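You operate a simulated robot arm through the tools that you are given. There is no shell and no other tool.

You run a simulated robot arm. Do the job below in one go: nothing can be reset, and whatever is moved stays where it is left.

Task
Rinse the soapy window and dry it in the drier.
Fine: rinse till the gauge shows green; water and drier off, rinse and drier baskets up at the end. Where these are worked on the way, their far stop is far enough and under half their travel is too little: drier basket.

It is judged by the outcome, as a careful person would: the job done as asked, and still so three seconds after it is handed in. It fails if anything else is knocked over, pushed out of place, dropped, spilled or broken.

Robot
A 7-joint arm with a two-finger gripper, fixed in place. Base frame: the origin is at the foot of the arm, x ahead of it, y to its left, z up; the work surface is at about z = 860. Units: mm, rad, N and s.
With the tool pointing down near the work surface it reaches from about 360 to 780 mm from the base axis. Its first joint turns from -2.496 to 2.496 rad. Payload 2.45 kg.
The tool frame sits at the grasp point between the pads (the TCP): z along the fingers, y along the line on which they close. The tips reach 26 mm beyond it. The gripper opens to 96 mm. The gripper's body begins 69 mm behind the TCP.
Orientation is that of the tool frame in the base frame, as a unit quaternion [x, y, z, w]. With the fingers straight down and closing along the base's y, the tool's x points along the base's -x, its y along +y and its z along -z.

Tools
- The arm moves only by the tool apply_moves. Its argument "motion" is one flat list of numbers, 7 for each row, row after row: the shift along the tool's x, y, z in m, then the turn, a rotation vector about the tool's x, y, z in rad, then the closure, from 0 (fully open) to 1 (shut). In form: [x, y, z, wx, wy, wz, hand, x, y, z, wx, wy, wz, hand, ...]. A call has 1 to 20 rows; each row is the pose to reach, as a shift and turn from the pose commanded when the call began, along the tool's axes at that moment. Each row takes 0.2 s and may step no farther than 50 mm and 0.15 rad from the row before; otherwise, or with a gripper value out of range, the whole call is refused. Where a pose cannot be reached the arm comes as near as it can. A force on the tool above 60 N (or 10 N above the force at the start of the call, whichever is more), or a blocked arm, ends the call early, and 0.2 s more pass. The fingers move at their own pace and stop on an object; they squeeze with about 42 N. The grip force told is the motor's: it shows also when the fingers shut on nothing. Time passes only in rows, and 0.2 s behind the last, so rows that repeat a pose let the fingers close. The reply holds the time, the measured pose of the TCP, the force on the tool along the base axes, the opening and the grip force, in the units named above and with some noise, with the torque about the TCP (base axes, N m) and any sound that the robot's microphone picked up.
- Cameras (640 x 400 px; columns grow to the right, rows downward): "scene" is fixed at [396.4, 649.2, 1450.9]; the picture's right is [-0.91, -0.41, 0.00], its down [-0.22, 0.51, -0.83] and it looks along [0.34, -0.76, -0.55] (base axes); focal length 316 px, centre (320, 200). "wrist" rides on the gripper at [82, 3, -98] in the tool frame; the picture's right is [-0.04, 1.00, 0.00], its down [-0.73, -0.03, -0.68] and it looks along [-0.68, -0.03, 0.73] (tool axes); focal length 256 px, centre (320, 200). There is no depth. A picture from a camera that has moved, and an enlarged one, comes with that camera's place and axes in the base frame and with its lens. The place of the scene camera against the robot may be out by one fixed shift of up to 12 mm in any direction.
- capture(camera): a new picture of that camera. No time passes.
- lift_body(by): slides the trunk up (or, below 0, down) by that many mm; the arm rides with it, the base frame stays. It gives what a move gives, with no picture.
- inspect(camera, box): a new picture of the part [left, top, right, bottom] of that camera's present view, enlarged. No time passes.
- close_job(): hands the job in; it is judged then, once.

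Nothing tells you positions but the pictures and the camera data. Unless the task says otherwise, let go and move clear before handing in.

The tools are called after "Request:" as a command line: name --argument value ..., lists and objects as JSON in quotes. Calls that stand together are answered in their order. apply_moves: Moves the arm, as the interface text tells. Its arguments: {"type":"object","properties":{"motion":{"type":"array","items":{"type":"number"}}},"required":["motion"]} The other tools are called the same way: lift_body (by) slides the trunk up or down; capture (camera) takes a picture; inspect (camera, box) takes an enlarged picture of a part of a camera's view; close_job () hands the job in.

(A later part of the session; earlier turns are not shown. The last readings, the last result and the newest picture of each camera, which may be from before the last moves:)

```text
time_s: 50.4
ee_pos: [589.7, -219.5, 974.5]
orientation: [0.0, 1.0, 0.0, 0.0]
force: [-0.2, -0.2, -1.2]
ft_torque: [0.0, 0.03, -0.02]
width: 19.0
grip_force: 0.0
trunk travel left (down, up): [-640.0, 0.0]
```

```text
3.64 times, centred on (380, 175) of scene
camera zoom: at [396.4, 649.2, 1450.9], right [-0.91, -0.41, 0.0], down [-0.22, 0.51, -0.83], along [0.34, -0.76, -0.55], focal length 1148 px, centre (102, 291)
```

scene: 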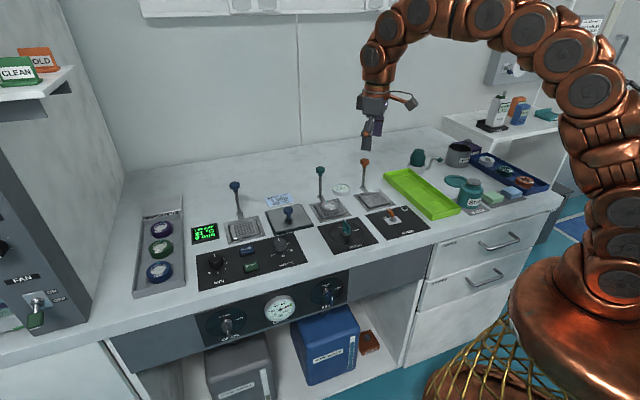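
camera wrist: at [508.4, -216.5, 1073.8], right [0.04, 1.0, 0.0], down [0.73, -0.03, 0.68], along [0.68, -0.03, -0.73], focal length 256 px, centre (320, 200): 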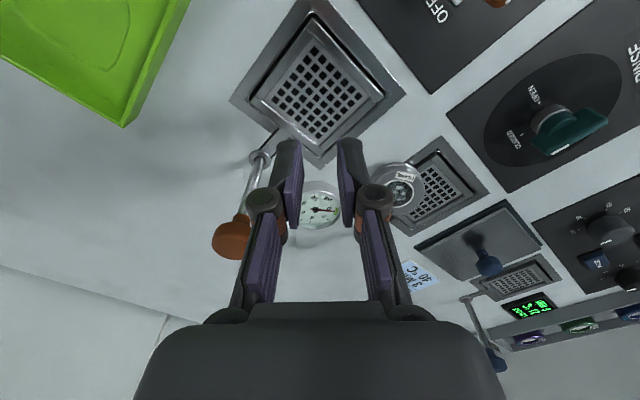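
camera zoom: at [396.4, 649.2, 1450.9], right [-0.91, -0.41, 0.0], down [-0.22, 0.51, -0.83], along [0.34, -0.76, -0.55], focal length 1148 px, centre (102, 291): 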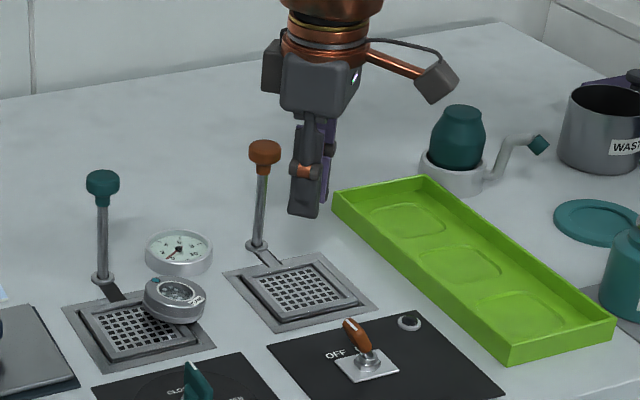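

The window slipped out of the grip during the lift and now lies at the edge of the rinse basket. I'll look closely before trying again.

Request:
inspect --camera "scene" --box '[325, 175, 385, 225]'

Request:
inspect --camera "wrist" --box '[370, 130, 500, 250]'

```text
8.00 times, centred on (355, 200) of scene
camera zoom: at [396.4, 649.2, 1450.9], right [-0.91, -0.41, 0.0], down [-0.22, 0.51, -0.83], along [0.34, -0.76, -0.55], focal length 2527 px, centre (40, 200)
```

zoom: 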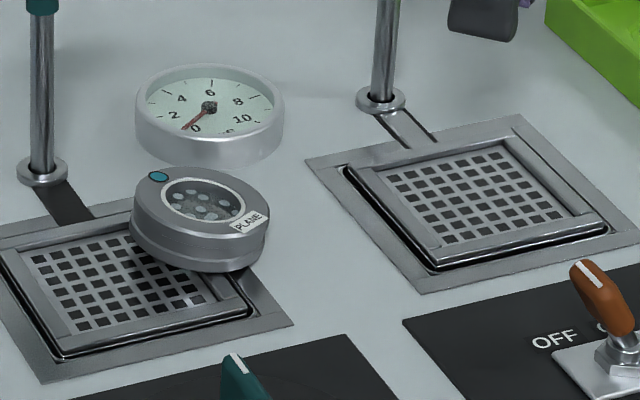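

```text
3.33 times, centred on (435, 190) of wrist
camera zoom: at [508.4, -216.5, 1073.8], right [0.04, 1.0, 0.0], down [0.73, -0.03, 0.68], along [0.68, -0.03, -0.73], focal length 853 px, centre (-63, 233)
```

zoom: 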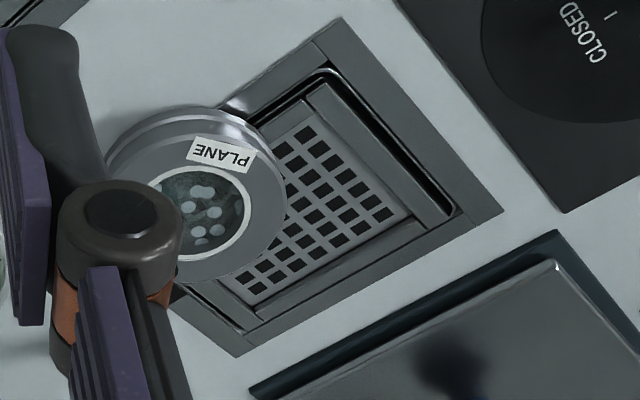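

Request:
apply_moves --motion '[0, 0, -0.04, 0, 0, 0, 0.5, -0.03, 0.035, -0.06, 0, 0, 0, 0.2, -0.05, 0.07, -0.06, 0, 0, 0, 0.1]'

Request:
capture --camera "wrist"

Request:
inspect --camera "wrist" --box '[260, 60, 400, 180]'

Request:
inspect --camera "scene" --box '[328, 186, 370, 216]'

```text
refused: row 2 steps farther than a row can; nothing moved
```

```text
taken
camera wrist: at [508.4, -216.5, 1073.8], right [0.04, 1.0, 0.0], down [0.73, -0.03, 0.68], along [0.68, -0.03, -0.73], focal length 256 px, centre (320, 200)
```

wrist: 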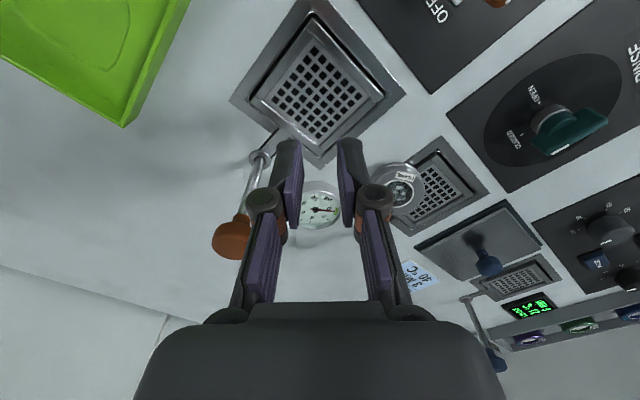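

```text
3.33 times, centred on (330, 120) of wrist
camera zoom: at [508.4, -216.5, 1073.8], right [0.04, 1.0, 0.0], down [0.73, -0.03, 0.68], along [0.68, -0.03, -0.73], focal length 853 px, centre (287, 467)
```

zoom: 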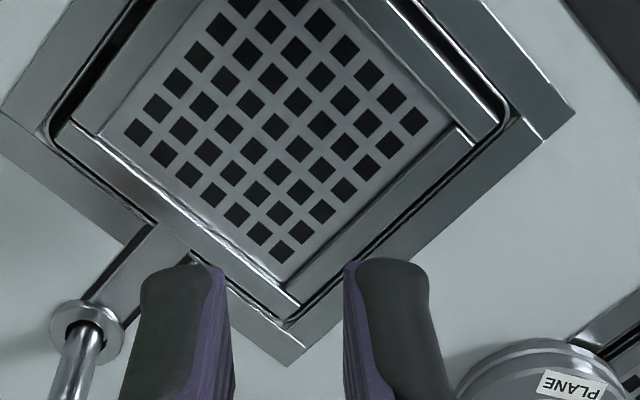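

```text
13.33 times, centred on (349, 201) of scene
camera zoom: at [396.4, 649.2, 1450.9], right [-0.91, -0.41, 0.0], down [-0.22, 0.51, -0.83], along [0.34, -0.76, -0.55], focal length 4211 px, centre (-67, 187)
```

zoom: 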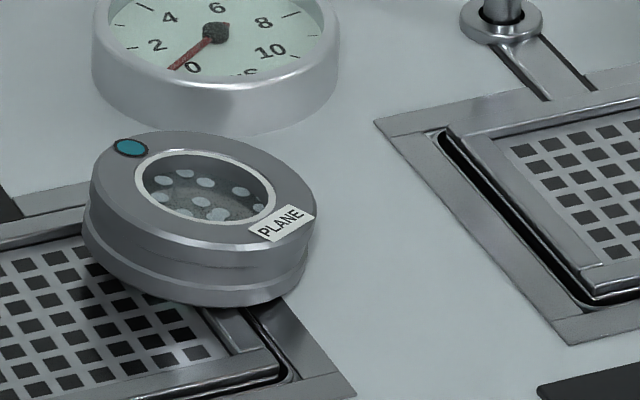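

Request:
apply_moves --motion '[0, 0, -0.03, 0, 0, 0, 0.5, -0.01, 0.03, -0.055, 0, 0, 0, 0.2, -0.03, 0.055, -0.06, 0, 0, 0, 0.1, -0.05, 0.08, -0.06, 0, 0, 0, 0.1]'

Request:
capture --camera "wrist"

Request:
inspect --camera "wrist" --box '[260, 80, 400, 200]'

```text
time_s: 51.4
ee_pos: [640.4, -138.7, 1036.9]
orientation: [0.0, 1.0, -0.001, 0.001]
force: [0.2, 0.5, 0.3]
ft_torque: [0.06, -0.03, 0.0]
width: 86.4
grip_force: 0.0
trunk travel left (down, up): [-640.0, 0.0]
```

```text
taken
camera wrist: at [558.1, -135.1, 1134.5], right [0.04, 1.0, 0.0], down [0.73, -0.03, 0.68], along [0.68, -0.03, -0.73], focal length 256 px, centre (320, 200)
```

wrist: 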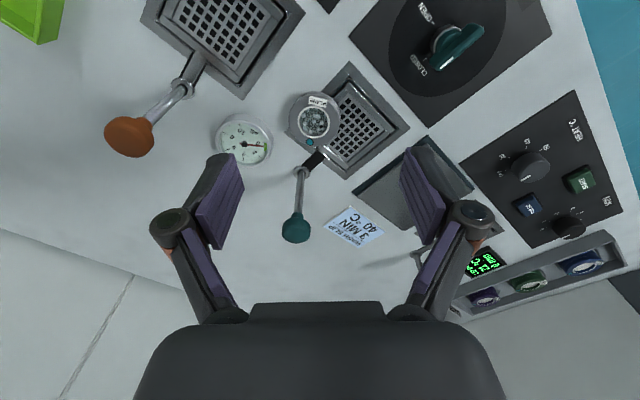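

```text
3.33 times, centred on (330, 140) of wrist
camera zoom: at [558.1, -135.1, 1134.5], right [0.04, 1.0, 0.0], down [0.73, -0.03, 0.68], along [0.68, -0.03, -0.73], focal length 853 px, centre (287, 400)
```

zoom: 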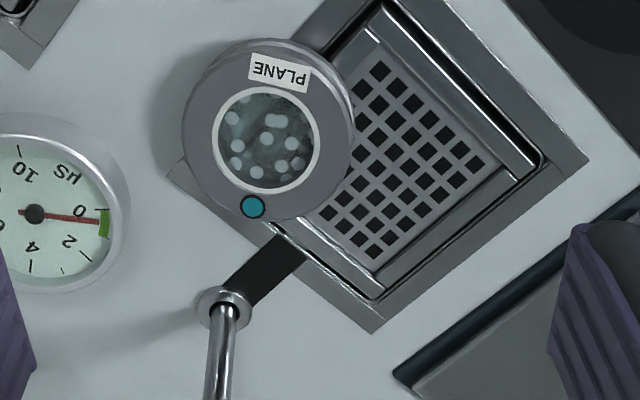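

The window leans slightly, resting on the right rim of the rinse basket at about (676, -146), and the basket may have sunk a few mm. I'll hover above the window to line up a deeper grip.

Request:
apply_moves --motion '[-0.018, -0.003, 0.03, 0, 0, 0, 0.1, -0.0356, -0.0063, 0.06, 0, 0, 0, 0.1, -0.0356, -0.0063, 0.082, 0, 0, 0, 0.1]'

Request:
inspect --camera "wrist" --box '[220, 60, 420, 220]'

Request:
inspect --camera "scene" --box '[310, 150, 390, 225]'

```text
time_s: 52.2
ee_pos: [677.1, -145.8, 954.6]
orientation: [0.001, 1.0, 0.0, 0.001]
force: [0.1, 0.0, -1.3]
ft_torque: [-0.01, 0.01, -0.01]
width: 86.2
grip_force: 0.0
trunk travel left (down, up): [-640.0, 0.0]
```

```text
2.50 times, centred on (320, 140) of wrist
camera zoom: at [594.1, -141.8, 1051.4], right [0.04, 1.0, 0.0], down [0.73, -0.03, 0.68], along [0.68, -0.03, -0.73], focal length 640 px, centre (320, 350)
```

zoom: 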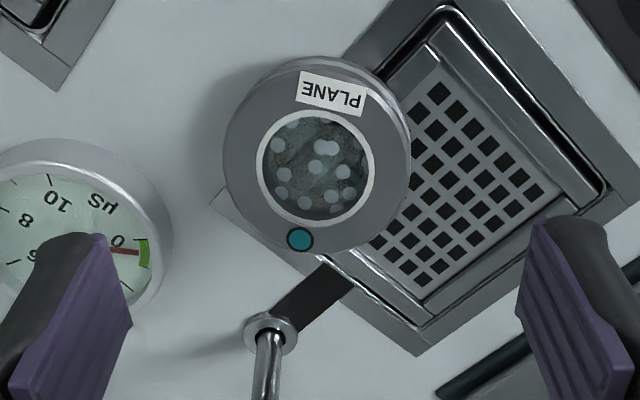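

```text
5.33 times, centred on (350, 188) of scene
camera zoom: at [396.4, 649.2, 1450.9], right [-0.91, -0.41, 0.0], down [-0.22, 0.51, -0.83], along [0.34, -0.76, -0.55], focal length 1684 px, centre (160, 267)
```

zoom: 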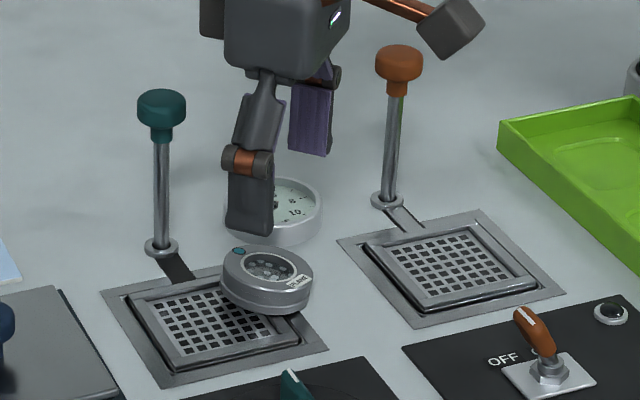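

Request:
apply_moves --motion '[0.002, -0.0015, 0, 0, 0, 0, 0.31, 0.002, -0.0015, 0, 0, 0, 0, 0.31, 0.002, -0.0015, 0.02, 0, 0, 0, 0.31, 0.002, -0.0015, 0.035, 0, 0, 0, 0.31]'

Request:
inspect --camera "wrist" --box '[220, 60, 420, 240]'

Request:
inspect --camera "scene" --box '[310, 150, 390, 225]'

```text
time_s: 53.2
ee_pos: [674.8, -146.9, 918.0]
orientation: [0.0, 1.0, 0.0, 0.0]
force: [0.2, -0.1, -0.5]
ft_torque: [0.01, -0.06, -0.02]
width: 66.1
grip_force: 0.1
trunk travel left (down, up): [-640.0, 0.0]
```

```text
2.22 times, centred on (320, 150) of wrist
camera zoom: at [592.4, -143.6, 1015.6], right [0.04, 1.0, 0.0], down [0.73, -0.03, 0.68], along [0.68, -0.03, -0.73], focal length 569 px, centre (320, 311)
```

zoom: 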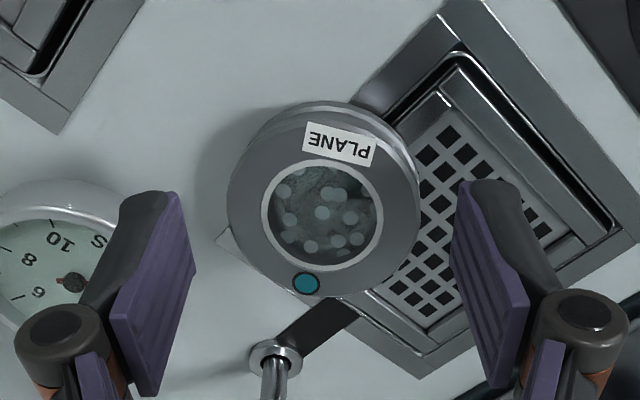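

```text
5.33 times, centred on (350, 188) of scene
camera zoom: at [396.4, 649.2, 1450.9], right [-0.91, -0.41, 0.0], down [-0.22, 0.51, -0.83], along [0.34, -0.76, -0.55], focal length 1684 px, centre (160, 267)
```

zoom: 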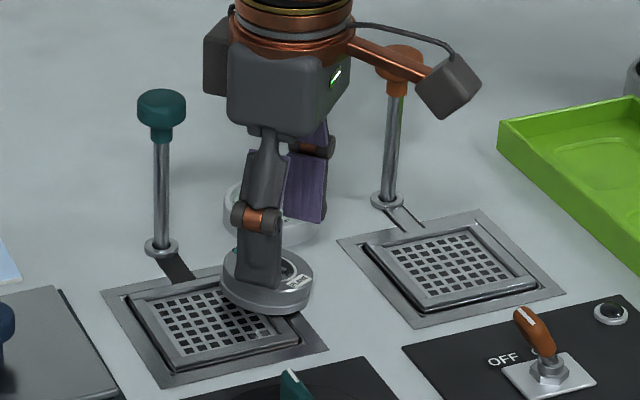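

The window is centred between the fingers. I'll go deeper and grip with full closure.

Request:
apply_moves --motion '[0, 0, 0.008, 0, 0, 0, 0.31, 0, 0, 0.016, 0, 0, 0, 0.31, 0, 0, 0.022, 0, 0, 0, 0.31, 0, 0, 0.022, 0, 0, 0, 0.4, 0, 0, 0.022, 0, 0, 0, 0.5, 0, 0, 0.022, 0, 0, 0, 1, 0, 0, 0.022, 0, 0, 0, 1]'

Request:
inspect --camera "wrist" --box '[220, 60, 420, 240]'

Request:
inspect --camera "scene" --box '[310, 150, 390, 225]'

```text
time_s: 54.8
ee_pos: [674.9, -146.5, 897.8]
orientation: [0.0, 1.0, 0.0, -0.001]
force: [0.0, 0.5, 2.6]
ft_torque: [0.01, 0.07, -0.02]
width: 53.4
grip_force: 42.6
trunk travel left (down, up): [-640.0, 0.0]
```

```text
2.22 times, centred on (320, 150) of wrist
camera zoom: at [592.1, -144.1, 994.8], right [0.04, 1.0, 0.0], down [0.73, -0.03, 0.68], along [0.68, -0.03, -0.73], focal length 569 px, centre (320, 311)
```

zoom: 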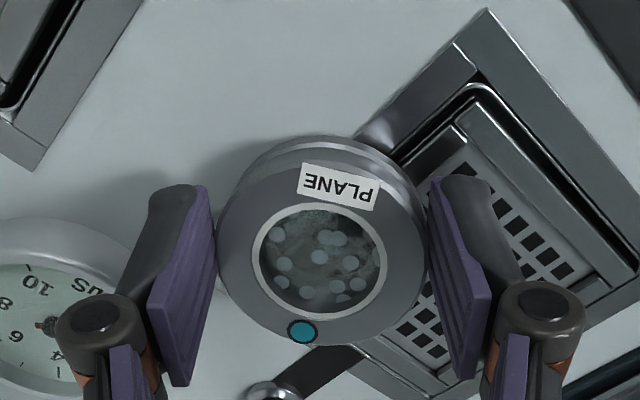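

```text
5.33 times, centred on (350, 188) of scene
camera zoom: at [396.4, 649.2, 1450.9], right [-0.91, -0.41, 0.0], down [-0.22, 0.51, -0.83], along [0.34, -0.76, -0.55], focal length 1684 px, centre (160, 267)
```

zoom: 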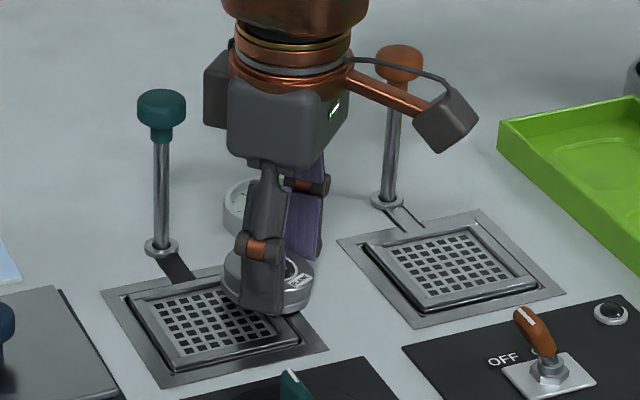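

By the close-up geometry the window sits lower than I assumed, so my first grip only held its top edge. I'll reopen a little, go about 6 mm deeper and regrip.

Request:
apply_moves --motion '[0, 0, 0, 0, 0, 0, 0.31, 0, 0, 0, 0, 0, 0, 0.31, 0, 0, 0.002, 0, 0, 0, 0.31, 0, 0, 0.004, 0, 0, 0, 0.31, 0, 0, 0.006, 0, 0, 0, 0.31, 0, 0, 0.006, 0, 0, 0, 0.31]'

Request:
inspect --camera "wrist" --box '[220, 60, 420, 240]'

```text
time_s: 56.2
ee_pos: [674.0, -147.0, 890.7]
orientation: [0.0, 1.0, -0.001, 0.0]
force: [-0.3, -0.1, 0.6]
ft_torque: [0.0, 0.01, 0.02]
width: 66.2
grip_force: 0.0
trunk travel left (down, up): [-640.0, 0.0]
```

```text
2.22 times, centred on (320, 150) of wrist
camera zoom: at [591.9, -144.0, 988.6], right [0.04, 1.0, 0.0], down [0.73, -0.03, 0.68], along [0.68, -0.03, -0.73], focal length 569 px, centre (320, 311)
```

zoom: 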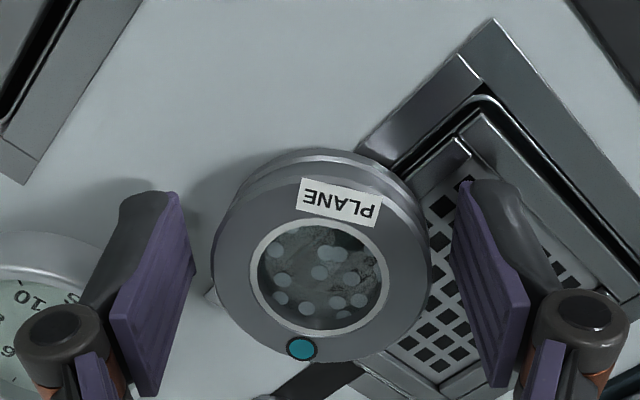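

Request:
apply_moves --motion '[0, 0, 0, 0, 0, 0, 0.4, 0, 0, 0, 0, 0, 0, 0.5, 0, 0, 0, 0, 0, 0, 1, 0, 0, 0, 0, 0, 0, 1, 0, 0, -0.004, 0, 0, 0, 1, 0, 0, -0.01, 0, 0, 0, 1, 0, 0, -0.016, 0, 0, 0, 1]'

Request:
inspect --camera "wrist" --box '[220, 60, 420, 240]'

Request:
inspect --camera "scene" --box '[310, 150, 390, 225]'

```text
time_s: 57.8
ee_pos: [674.9, -147.5, 906.1]
orientation: [0.0, 1.0, 0.0, 0.0]
force: [-0.4, 0.6, -0.4]
ft_torque: [0.02, 0.05, 0.02]
width: 53.8
grip_force: 42.0
trunk travel left (down, up): [-640.0, 0.0]
```

```text
2.22 times, centred on (320, 150) of wrist
camera zoom: at [592.4, -144.1, 1004.2], right [0.04, 1.0, 0.0], down [0.73, -0.03, 0.68], along [0.68, -0.03, -0.73], focal length 569 px, centre (320, 311)
```

zoom: 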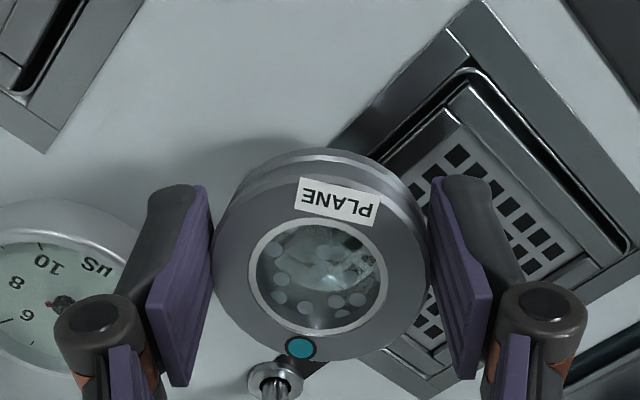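

```text
5.33 times, centred on (350, 188) of scene
camera zoom: at [396.4, 649.2, 1450.9], right [-0.91, -0.41, 0.0], down [-0.22, 0.51, -0.83], along [0.34, -0.76, -0.55], focal length 1684 px, centre (160, 267)
```

zoom: 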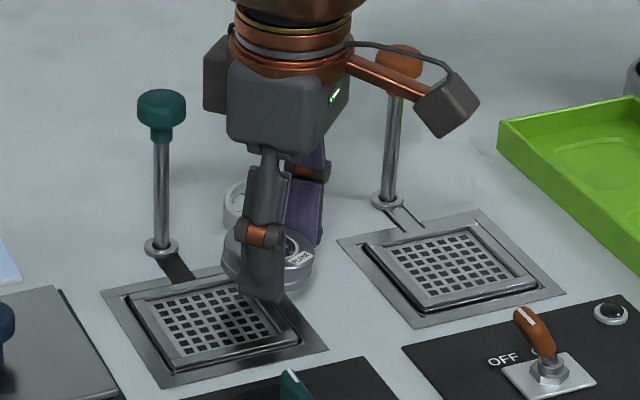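

The window now rises with the gripper. I'll hold and lift a little more to check for slip.

Request:
apply_moves --motion '[0, 0, -0.01, 0, 0, 0, 1, 0, 0, -0.02, 0, 0, 0, 1, 0, 0, -0.03, 0, 0, 0, 1, 0, 0, -0.03, 0, 0, 0, 1, 0, 0, -0.03, 0, 0, 0, 1, 0, 0, -0.03, 0, 0, 0, 1]'

Request:
inspect --camera "wrist" --box '[220, 60, 420, 240]'

```text
time_s: 59.2
ee_pos: [673.9, -146.7, 936.1]
orientation: [0.001, 1.0, 0.001, 0.0]
force: [0.6, 0.7, -0.4]
ft_torque: [0.0, 0.0, -0.01]
width: 54.0
grip_force: 42.0
trunk travel left (down, up): [-640.0, 0.0]
```

```text
2.22 times, centred on (320, 150) of wrist
camera zoom: at [592.0, -143.3, 1034.0], right [0.04, 1.0, 0.0], down [0.73, -0.03, 0.68], along [0.68, -0.03, -0.73], focal length 569 px, centre (320, 311)
```

zoom: 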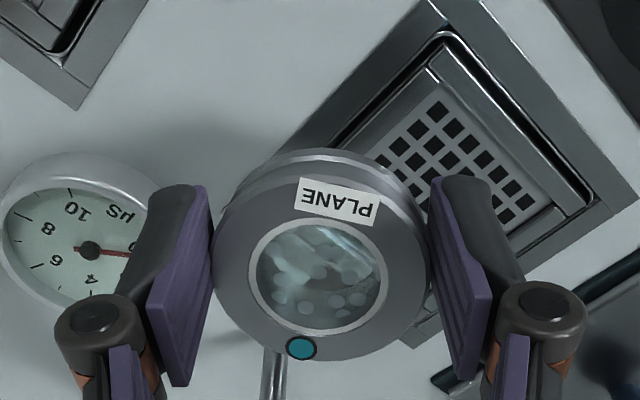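

It holds firmly. I'll carry it slowly to above the drier basket at about (589.5, -222.5).

Request:
apply_moves --motion '[0.005, -0.0045, 0, 0, 0, 0, 1, 0.015, -0.0135, 0, 0, 0, 0, 1, 0.028, -0.025, 0, 0, 0, 0, 1, 0.042, -0.0375, 0, 0, 0, 0, 1, 0.056, -0.05, 0, 0, 0, 0, 1, 0.069, -0.062, 0, 0, 0, 0, 1, 0.079, -0.071, 0, 0, 0, 0, 1, 0.085, -0.0758, 0, 0, 0, 0, 1, 0.085, -0.0758, 0, 0, 0, 0, 1]'

Request:
capture --camera "wrist"

Request:
inspect --camera "wrist" --box '[200, 20, 440, 240]'

Request:
inspect --camera "scene" --box '[330, 150, 410, 225]'

```text
time_s: 61.2
ee_pos: [589.0, -222.8, 937.2]
orientation: [0.0, 1.0, 0.0, 0.0]
force: [-0.2, -0.2, -1.2]
ft_torque: [0.03, 0.01, -0.01]
width: 53.6
grip_force: 42.4
trunk travel left (down, up): [-640.0, 0.0]
```

```text
taken
camera wrist: at [506.8, -219.4, 1034.8], right [0.04, 1.0, 0.0], down [0.73, -0.03, 0.68], along [0.68, -0.03, -0.73], focal length 256 px, centre (320, 200)
```

wrist: 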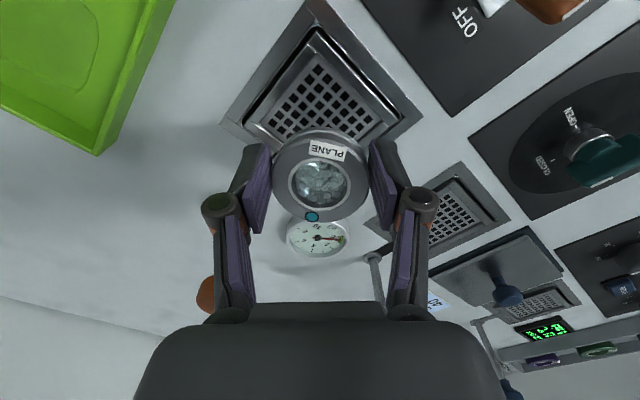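

```text
1.82 times, centred on (320, 130) of wrist
camera zoom: at [506.8, -219.4, 1034.8], right [0.04, 1.0, 0.0], down [0.73, -0.03, 0.68], along [0.68, -0.03, -0.73], focal length 465 px, centre (320, 327)
```

zoom: 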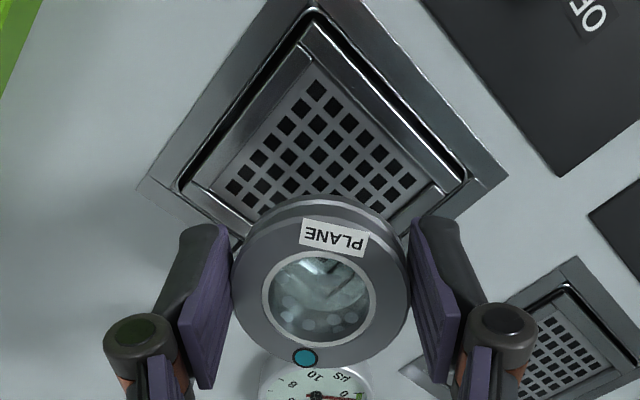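

```text
5.33 times, centred on (370, 188) of scene
camera zoom: at [396.4, 649.2, 1450.9], right [-0.91, -0.41, 0.0], down [-0.22, 0.51, -0.83], along [0.34, -0.76, -0.55], focal length 1684 px, centre (53, 267)
```

zoom: 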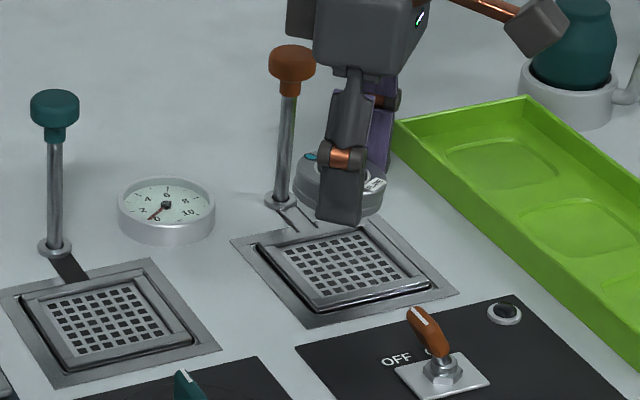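

The basket centre matches the grip position. I'll lower the window gently, watching for contact.

Request:
apply_moves --motion '[0, 0, 0.012, 0, 0, 0, 1, 0, 0, 0.024, 0, 0, 0, 1, 0, 0, 0.032, 0, 0, 0, 1, 0, 0, 0.036, 0, 0, 0, 1, 0, 0, 0.04, 0, 0, 0, 1, 0, 0, 0.043, 0, 0, 0, 1]'

Request:
inspect --camera "wrist" --box '[200, 20, 440, 240]'

Request:
inspect --camera "scene" --box '[340, 165, 400, 220]'

```text
time_s: 62.6
ee_pos: [588.8, -223.1, 893.7]
orientation: [0.0, 1.0, 0.0, 0.0]
force: [0.3, 0.2, -0.8]
ft_torque: [0.02, 0.0, 0.0]
width: 53.7
grip_force: 42.1
trunk travel left (down, up): [-640.0, 0.0]
```

```text
1.82 times, centred on (320, 130) of wrist
camera zoom: at [507.0, -219.7, 991.5], right [0.04, 1.0, 0.0], down [0.73, -0.03, 0.68], along [0.68, -0.03, -0.73], focal length 465 px, centre (320, 327)
```

zoom: 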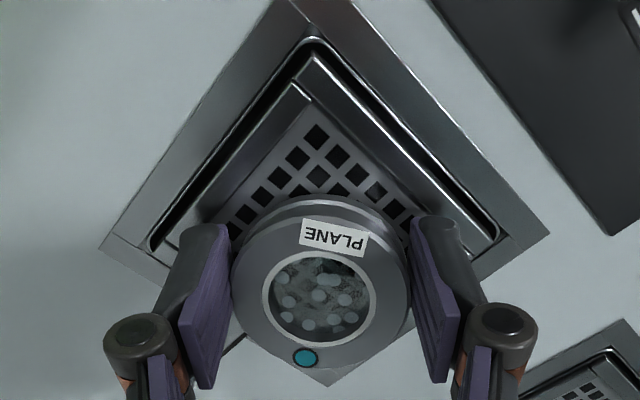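

```text
7.27 times, centred on (370, 192) of scene
camera zoom: at [396.4, 649.2, 1450.9], right [-0.91, -0.41, 0.0], down [-0.22, 0.51, -0.83], along [0.34, -0.76, -0.55], focal length 2297 px, centre (-44, 254)
```

zoom: 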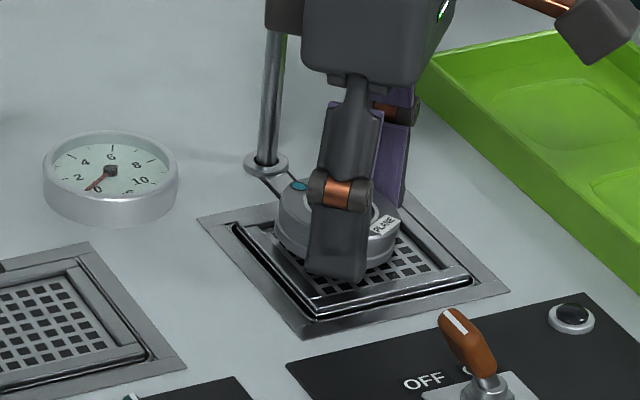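

Request:
apply_moves --motion '[0, 0, 0.001, 0, 0, 0, 1, 0, 0, 0.002, 0, 0, 0, 1, 0, 0, 0.003, 0, 0, 0, 1]'

Request:
inspect --camera "scene" --box '[350, 175, 390, 210]'

```text
time_s: 63.4
ee_pos: [588.7, -222.0, 889.8]
orientation: [0.0, 1.0, -0.001, 0.001]
force: [1.3, 0.0, 1.9]
ft_torque: [-0.06, -0.05, 0.06]
width: 53.4
grip_force: 42.3
trunk travel left (down, up): [-640.0, 0.0]
```

```text
11.43 times, centred on (370, 192) of scene
camera zoom: at [396.4, 649.2, 1450.9], right [-0.91, -0.41, 0.0], down [-0.22, 0.51, -0.83], along [0.34, -0.76, -0.55], focal length 3610 px, centre (-251, 286)
```

zoom: 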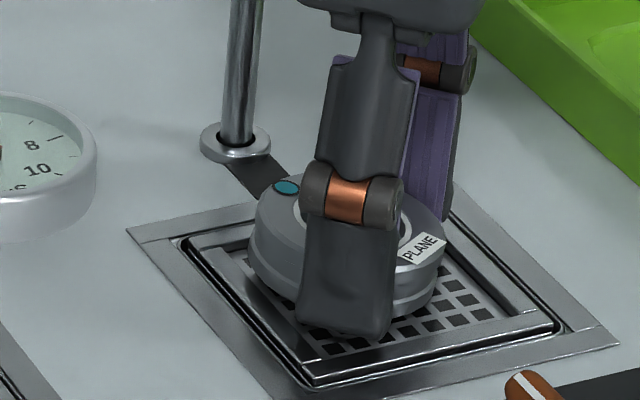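

The window has touched down and the basket is giving slightly. I'll open just enough to free it, rise, then open further.

Request:
apply_moves --motion '[0, 0, 0, 0, 0, 0, 0.4, 0, 0, 0, 0, 0, 0, 0.38, 0, 0, 0, 0, 0, 0, 0.38, 0, 0, -0.008, 0, 0, 0, 0.36, 0, 0, -0.02, 0, 0, 0, 0.3, 0, 0, -0.05, 0, 0, 0, 0.2, 0, 0, -0.09, 0, 0, 0, 0.2]'

Request:
capture --camera "wrist"

Request:
inspect --camera "wrist" --box '[200, 20, 440, 240]'

Request:
inspect --camera "scene" --box '[330, 140, 410, 220]'

```text
time_s: 65.0
ee_pos: [590.7, -224.5, 979.9]
orientation: [0.0, 1.0, 0.0, 0.0]
force: [0.8, -0.9, -1.0]
ft_torque: [0.03, 0.05, 0.01]
width: 76.9
grip_force: 0.0
trunk travel left (down, up): [-640.0, 0.0]
```

```text
taken
camera wrist: at [508.3, -220.7, 1077.9], right [0.04, 1.0, 0.0], down [0.73, -0.03, 0.68], along [0.68, -0.03, -0.73], focal length 256 px, centre (320, 200)
```

wrist: 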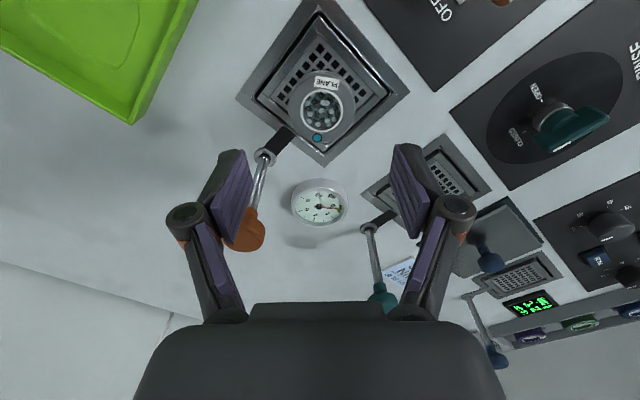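

```text
1.82 times, centred on (320, 130) of wrist
camera zoom: at [508.3, -220.7, 1077.9], right [0.04, 1.0, 0.0], down [0.73, -0.03, 0.68], along [0.68, -0.03, -0.73], focal length 465 px, centre (320, 327)
```

zoom: 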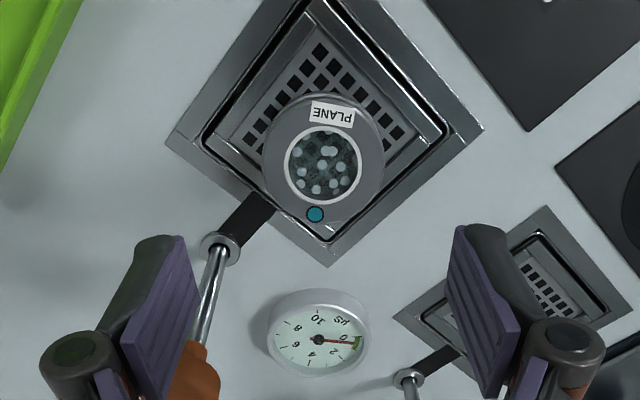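

```text
5.00 times, centred on (370, 180) of scene
camera zoom: at [396.4, 649.2, 1450.9], right [-0.91, -0.41, 0.0], down [-0.22, 0.51, -0.83], along [0.34, -0.76, -0.55], focal length 1579 px, centre (70, 300)
```

zoom: 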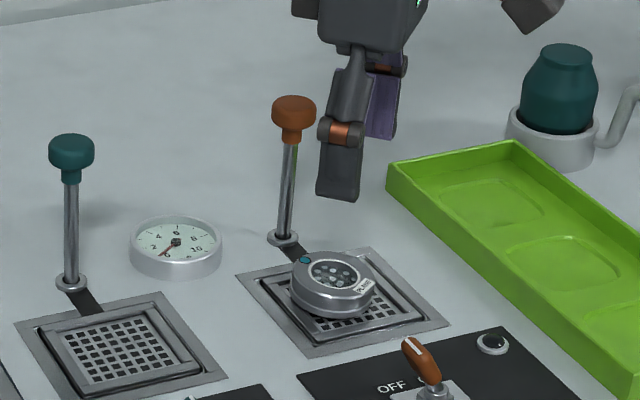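

Request:
inspect --camera "wrist" --box '[260, 30, 390, 170]'

Request:
inspect --camera "scene" --box '[350, 180, 390, 210]'

```text
2.86 times, centred on (325, 100) of wrist
camera zoom: at [508.3, -220.7, 1077.9], right [0.04, 1.0, 0.0], down [0.73, -0.03, 0.68], along [0.68, -0.03, -0.73], focal length 731 px, centre (306, 486)
```

zoom: 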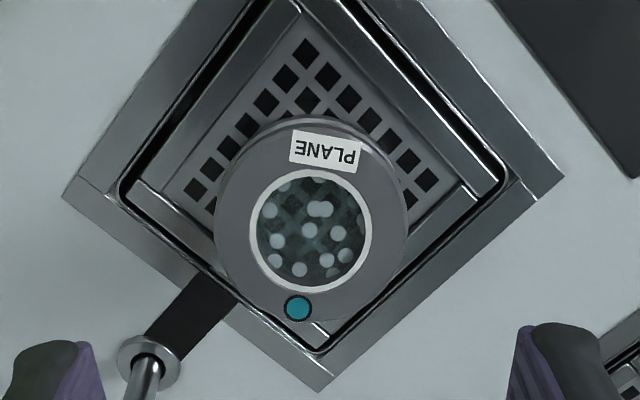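

```text
13.33 times, centred on (370, 195) of scene
camera zoom: at [396.4, 649.2, 1450.9], right [-0.91, -0.41, 0.0], down [-0.22, 0.51, -0.83], along [0.34, -0.76, -0.55], focal length 4211 px, centre (-347, 267)
```

zoom: 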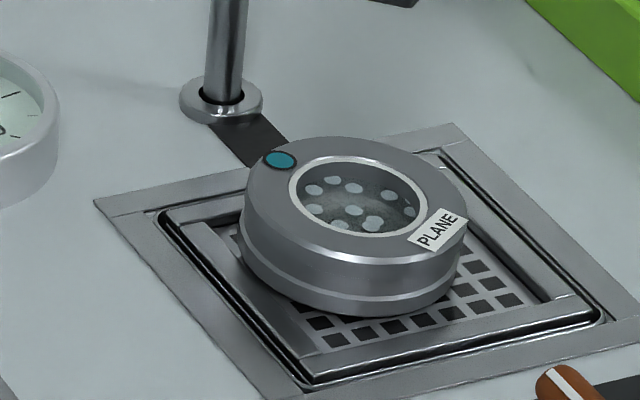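

The window sits level in the drier basket. Next I'll go above the orange drier knob at about (644.5, -276.5).

Request:
apply_moves --motion '[0, 0, -0.04, 0, 0, 0, 0.2, 0, 0, -0.078, 0, 0, 0, 0.2, -0.02, -0.02, -0.078, 0, 0, 0, 0.2, -0.04, -0.04, -0.078, 0, 0, 0, 0.2, -0.054, -0.0525, -0.078, 0, 0, 0, 0.2]'

Request:
capture --camera "wrist"

Request:
inspect --camera "scene" --box '[310, 100, 420, 210]'

```text
time_s: 66.2
ee_pos: [643.9, -275.0, 1057.1]
orientation: [-0.001, 1.0, -0.001, -0.001]
force: [0.5, 0.4, 0.5]
ft_torque: [-0.02, -0.01, 0.0]
width: 76.8
grip_force: 0.0
trunk travel left (down, up): [-640.0, 0.0]
```

```text
taken
camera wrist: at [561.2, -272.1, 1156.0], right [0.04, 1.0, 0.0], down [0.73, -0.03, 0.68], along [0.68, -0.03, -0.73], focal length 256 px, centre (320, 200)
```

wrist: 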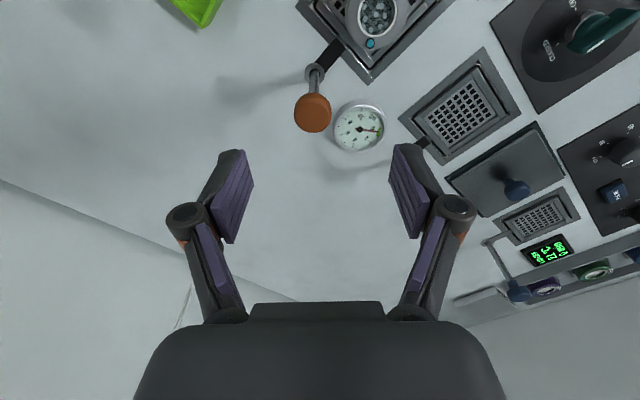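

```text
3.64 times, centred on (365, 155) of scene
camera zoom: at [396.4, 649.2, 1450.9], right [-0.91, -0.41, 0.0], down [-0.22, 0.51, -0.83], along [0.34, -0.76, -0.55], focal length 1148 px, centre (156, 364)
```

zoom: 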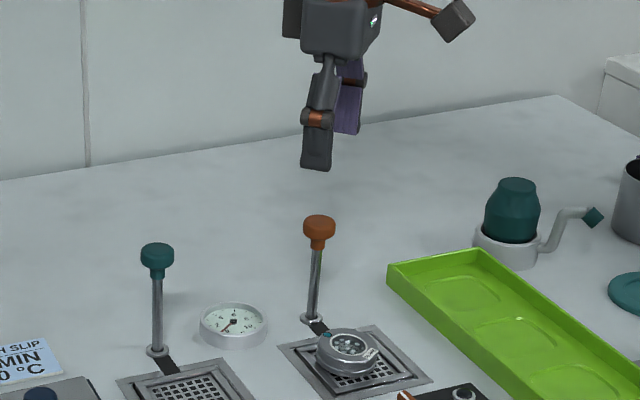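

Request:
apply_moves --motion '[0, -0.006, 0.03, 0, 0, 0, 0.2, 0, -0.006, 0.06, 0, 0, 0, 0.2, 0, -0.006, 0.088, 0, 0, 0, 0.2]'

Request:
capture --camera "wrist"

Request:
inspect --camera "scene" --box '[310, 110, 420, 210]'

```text
time_s: 67.0
ee_pos: [644.1, -281.9, 971.4]
orientation: [-0.001, 1.0, 0.0, 0.0]
force: [-0.8, 0.1, -0.3]
ft_torque: [0.01, 0.0, 0.01]
width: 76.4
grip_force: 0.1
trunk travel left (down, up): [-640.0, 0.0]
```

```text
taken
camera wrist: at [561.6, -277.6, 1068.7], right [0.04, 1.0, 0.0], down [0.73, -0.03, 0.68], along [0.68, -0.03, -0.73], focal length 256 px, centre (320, 200)
```

wrist: 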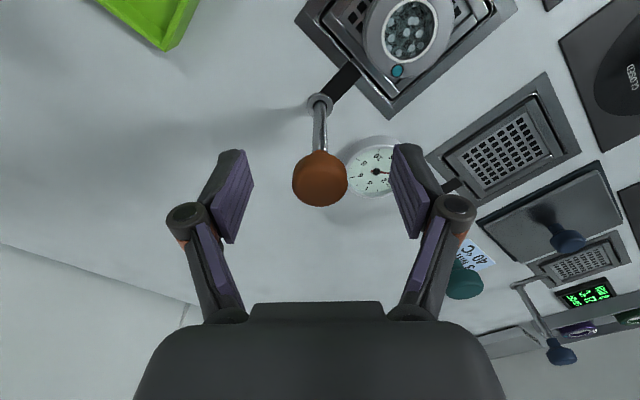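

```text
4.00 times, centred on (365, 160) of scene
camera zoom: at [396.4, 649.2, 1450.9], right [-0.91, -0.41, 0.0], down [-0.22, 0.51, -0.83], along [0.34, -0.76, -0.55], focal length 1263 px, centre (140, 360)
```

zoom: 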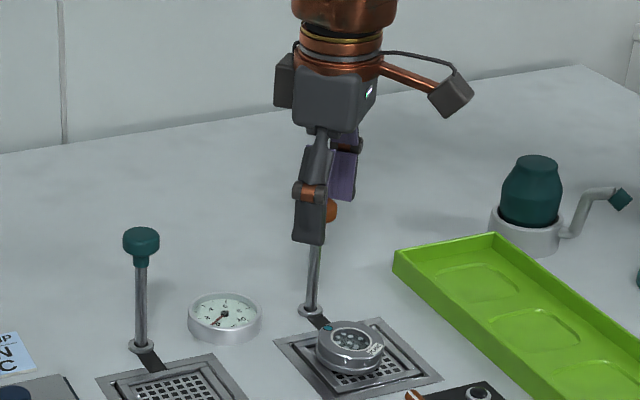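

The knob is centred between the fingers. I'll close on it and push down to its stop.

Request:
apply_moves --motion '[0, 0, 0.004, 0, 0, 0, 0.6, 0, 0, 0.004, 0, 0, 0, 1, 0, 0, 0.004, 0, 0, 0, 1, 0, 0, 0.004, 0, 0, 0, 1, 0, 0, 0.004, 0, 0, 0, 1, 0, 0, 0.012, 0, 0, 0, 1, 0, 0, 0.02, 0, 0, 0, 1, 0, 0, 0.028, 0, 0, 0, 1, 0, 0, 0.036, 0, 0, 0, 1, 0, 0, 0.042, 0, 0, 0, 1, 0, 0, 0.047, 0, 0, 0, 1]'

Request:
capture --camera "wrist"

```text
time_s: 69.4
ee_pos: [643.8, -281.2, 923.3]
orientation: [0.0, 1.0, 0.0, 0.0]
force: [4.4, -0.5, 0.4]
ft_torque: [-0.11, 0.18, 0.05]
width: 28.1
grip_force: 45.0
trunk travel left (down, up): [-640.0, 0.0]
```

```text
taken
camera wrist: at [561.3, -278.0, 1021.0], right [0.04, 1.0, 0.0], down [0.73, -0.03, 0.68], along [0.68, -0.03, -0.73], focal length 256 px, centre (320, 200)
```

wrist: 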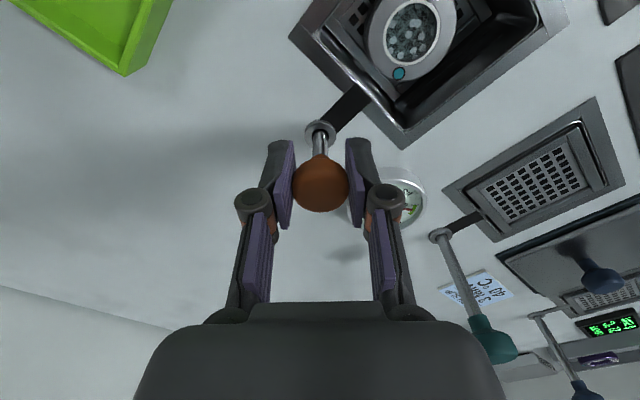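

Request:
apply_moves --motion '[0, 0, 0.003, 0, 0, 0, 1, 0, 0, 0.006, 0, 0, 0, 1, 0, 0, 0.009, 0, 0, 0, 1, 0, 0, 0.011, 0, 0, 0, 1]'

Request:
inspect --camera "wrist" --box '[240, 0, 580, 230]'

Request:
inspect --camera "scene" --box '[320, 130, 420, 220]'

```text
time_s: 70.4
ee_pos: [643.2, -280.7, 913.1]
orientation: [0.0, 1.0, 0.0, 0.0]
force: [2.3, 2.2, -1.8]
ft_torque: [0.12, -0.71, 0.0]
width: 27.9
grip_force: 45.2
trunk travel left (down, up): [-640.0, 0.0]
```

```text
1.74 times, centred on (410, 115) of wrist
camera zoom: at [561.4, -278.0, 1010.1], right [0.04, 1.0, 0.0], down [0.73, -0.03, 0.68], along [0.68, -0.03, -0.73], focal length 445 px, centre (164, 348)
```

zoom: 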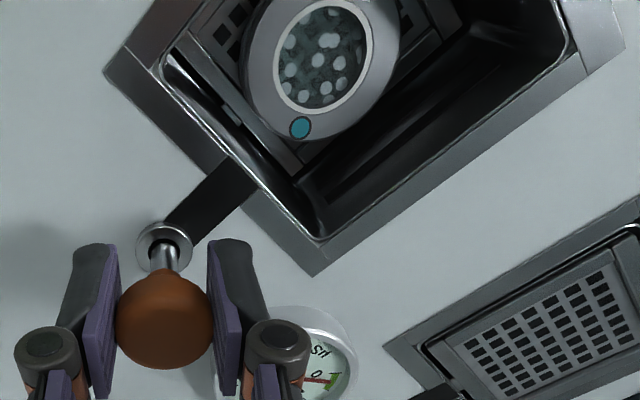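

```text
4.44 times, centred on (370, 175) of scene
camera zoom: at [396.4, 649.2, 1450.9], right [-0.91, -0.41, 0.0], down [-0.22, 0.51, -0.83], along [0.34, -0.76, -0.55], focal length 1404 px, centre (98, 311)
```

zoom: 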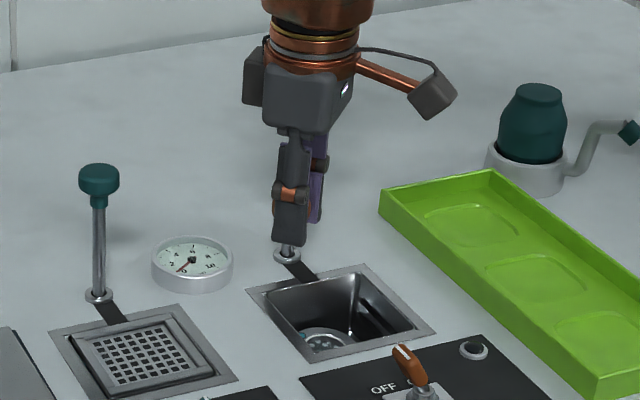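

Request:
apply_moves --motion '[0, 0, 0.002, 0, 0, 0, 1, 0, 0, 0.004, 0, 0, 0, 1, 0, 0, 0.006, 0, 0, 0, 1]'

Request:
inspect --camera "wrist" --box '[240, 100, 400, 230]'

```text
time_s: 71.2
ee_pos: [642.4, -282.1, 909.6]
orientation: [0.0, 1.0, 0.0, 0.002]
force: [1.8, 4.2, 26.5]
ft_torque: [0.06, 0.8, 0.05]
width: 27.6
grip_force: 45.3
trunk travel left (down, up): [-640.0, 0.0]
```

```text
3.08 times, centred on (320, 165) of wrist
camera zoom: at [560.9, -277.8, 1006.7], right [0.04, 1.0, 0.0], down [0.73, -0.03, 0.68], along [0.68, -0.03, -0.73], focal length 788 px, centre (320, 308)
```

zoom: 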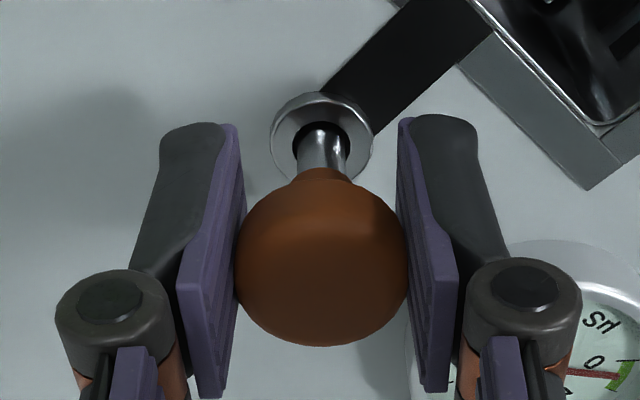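

The drier basket is at its bottom stop. I'll release, rise and move toward the DRIER toggle, turning the gripper to the bench axes.

Request:
apply_moves --motion '[0, 0, -0.003, 0, 0, 0, 1, 0, 0, -0.003, 0, 0, 0, 0.7, 0, 0, -0.003, 0, 0, 0, 0.4, 0, 0, -0.003, 0, 0, 0, 0.4, 0, 0, -0.04, 0, 0, 0, 0.4, 0, 0, -0.08, 0, 0, 0, 0.4, 0, 0, -0.12, 0, 0, 0, 0.5, 0.023, 0.025, -0.12, 0, 0, 0.13, 0.6, 0.046, 0.05, -0.12, 0, 0, 0.26, 0.8, 0.069, 0.075, -0.12, 0, 0, 0.39, 1, 0.092, 0.1, -0.12, 0, 0, 0.52, 1, 0.115, 0.126, -0.12, 0, 0, 0.65, 1, 0.137, 0.152, -0.12, 0, 0, 0.785, 1]'

Request:
capture --camera "wrist"

Request:
inspect --camera "scene" --box '[330, 150, 450, 250]'

```text
time_s: 74.0
ee_pos: [506.3, -130.4, 1026.2]
orientation: [0.383, 0.924, 0.001, 0.001]
force: [0.1, -0.1, -0.1]
ft_torque: [0.02, -0.01, 0.02]
width: 0.0
grip_force: 28.3
trunk travel left (down, up): [-640.0, 0.0]
```

```text
taken
camera wrist: at [449.7, -69.4, 1124.3], right [0.74, 0.68, 0.0], down [0.49, -0.54, 0.68], along [0.46, -0.5, -0.73], focal length 256 px, centre (320, 200)
```

wrist: 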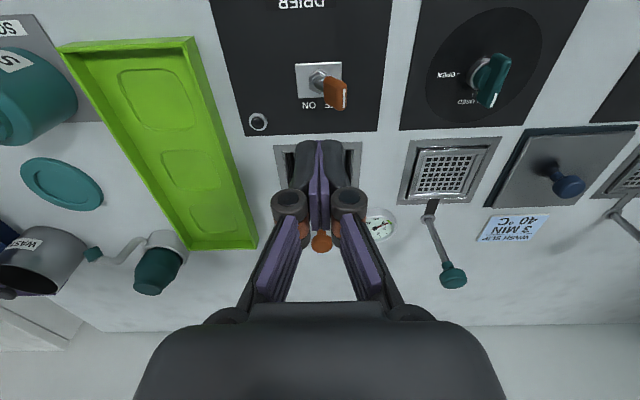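

```text
4.00 times, centred on (390, 200) of scene
camera zoom: at [396.4, 649.2, 1450.9], right [-0.91, -0.41, 0.0], down [-0.22, 0.51, -0.83], along [0.34, -0.76, -0.55], focal length 1263 px, centre (40, 200)
```

zoom: 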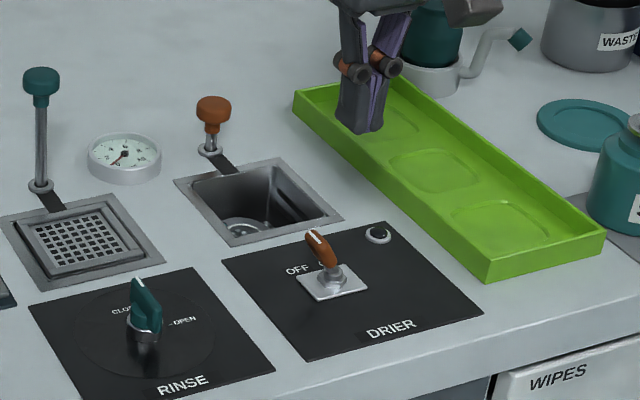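

Request:
inspect --camera "wrist" --box '[270, 40, 390, 140]'

Request:
inspect --camera "scene" --box '[390, 195, 430, 230]'

```text
4.00 times, centred on (330, 90) of wrist
camera zoom: at [449.7, -69.4, 1124.3], right [0.74, 0.68, 0.0], down [0.49, -0.54, 0.68], along [0.46, -0.5, -0.73], focal length 1024 px, centre (280, 640)
```

zoom: 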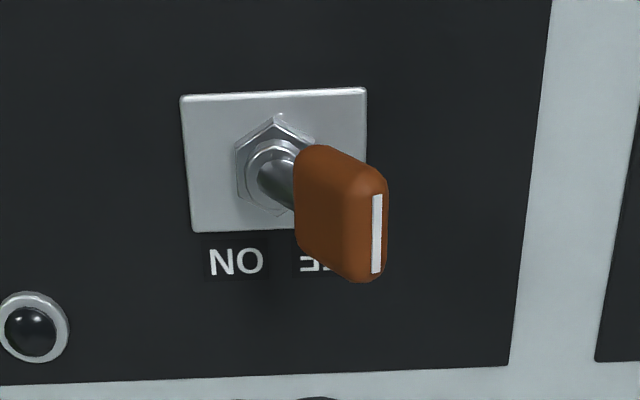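

```text
11.43 times, centred on (410, 212) of scene
camera zoom: at [396.4, 649.2, 1450.9], right [-0.91, -0.41, 0.0], down [-0.22, 0.51, -0.83], along [0.34, -0.76, -0.55], focal length 3610 px, centre (-709, 57)
```

zoom: 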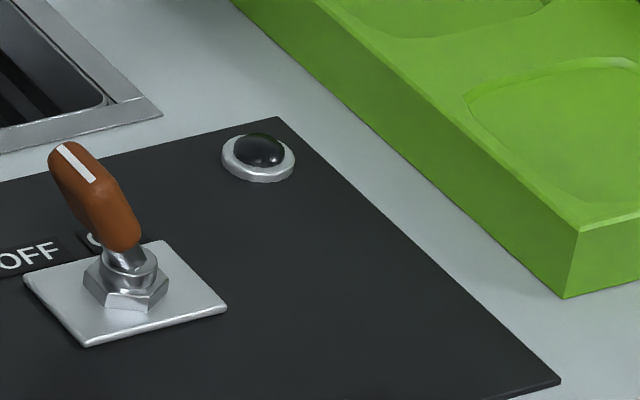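

The toggle's pivot is at about (508, -134) and it leans toward OFF on the bench-left side, with its tip at about z 915. I'll lower the closed fingers on its OFF side.

Request:
apply_moves --motion '[-0.004, 0.037, 0, 0, 0, 0, 1, -0.004, 0.037, 0.04, 0, 0, 0, 1, -0.004, 0.037, 0.075, 0, 0, 0, 1, -0.004, 0.037, 0.1, 0, 0, 0, 1]'

Request:
capture --camera "wrist"

Request:
inspect --camera "scene" --box '[370, 170, 450, 240]'

```text
time_s: 75.0
ee_pos: [535.9, -107.4, 925.4]
orientation: [0.383, 0.924, 0.0, 0.0]
force: [0.6, 0.6, 0.6]
ft_torque: [0.02, -0.03, 0.01]
width: 0.0
grip_force: 28.3
trunk travel left (down, up): [-640.0, 0.0]
```

```text
taken
camera wrist: at [478.7, -46.5, 1023.6], right [0.73, 0.68, 0.0], down [0.5, -0.54, 0.68], along [0.46, -0.5, -0.73], focal length 256 px, centre (320, 200)
```

wrist: 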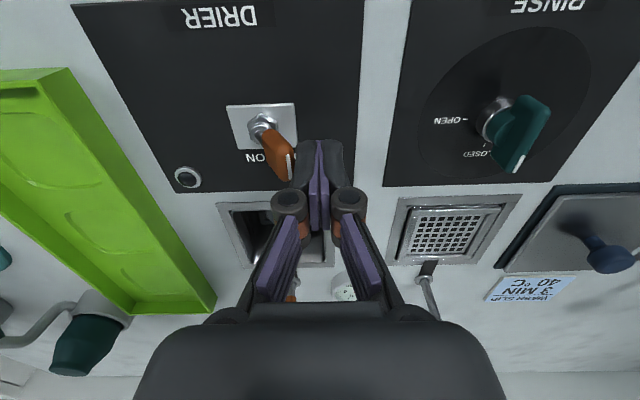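

```text
5.71 times, centred on (410, 205) of scene
camera zoom: at [396.4, 649.2, 1450.9], right [-0.91, -0.41, 0.0], down [-0.22, 0.51, -0.83], along [0.34, -0.76, -0.55], focal length 1805 px, centre (-194, 171)
```

zoom: 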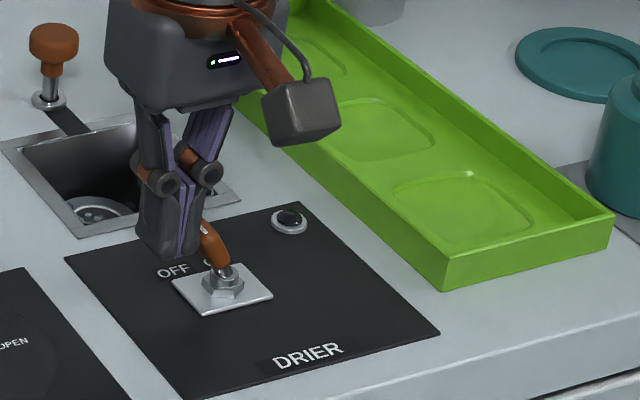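

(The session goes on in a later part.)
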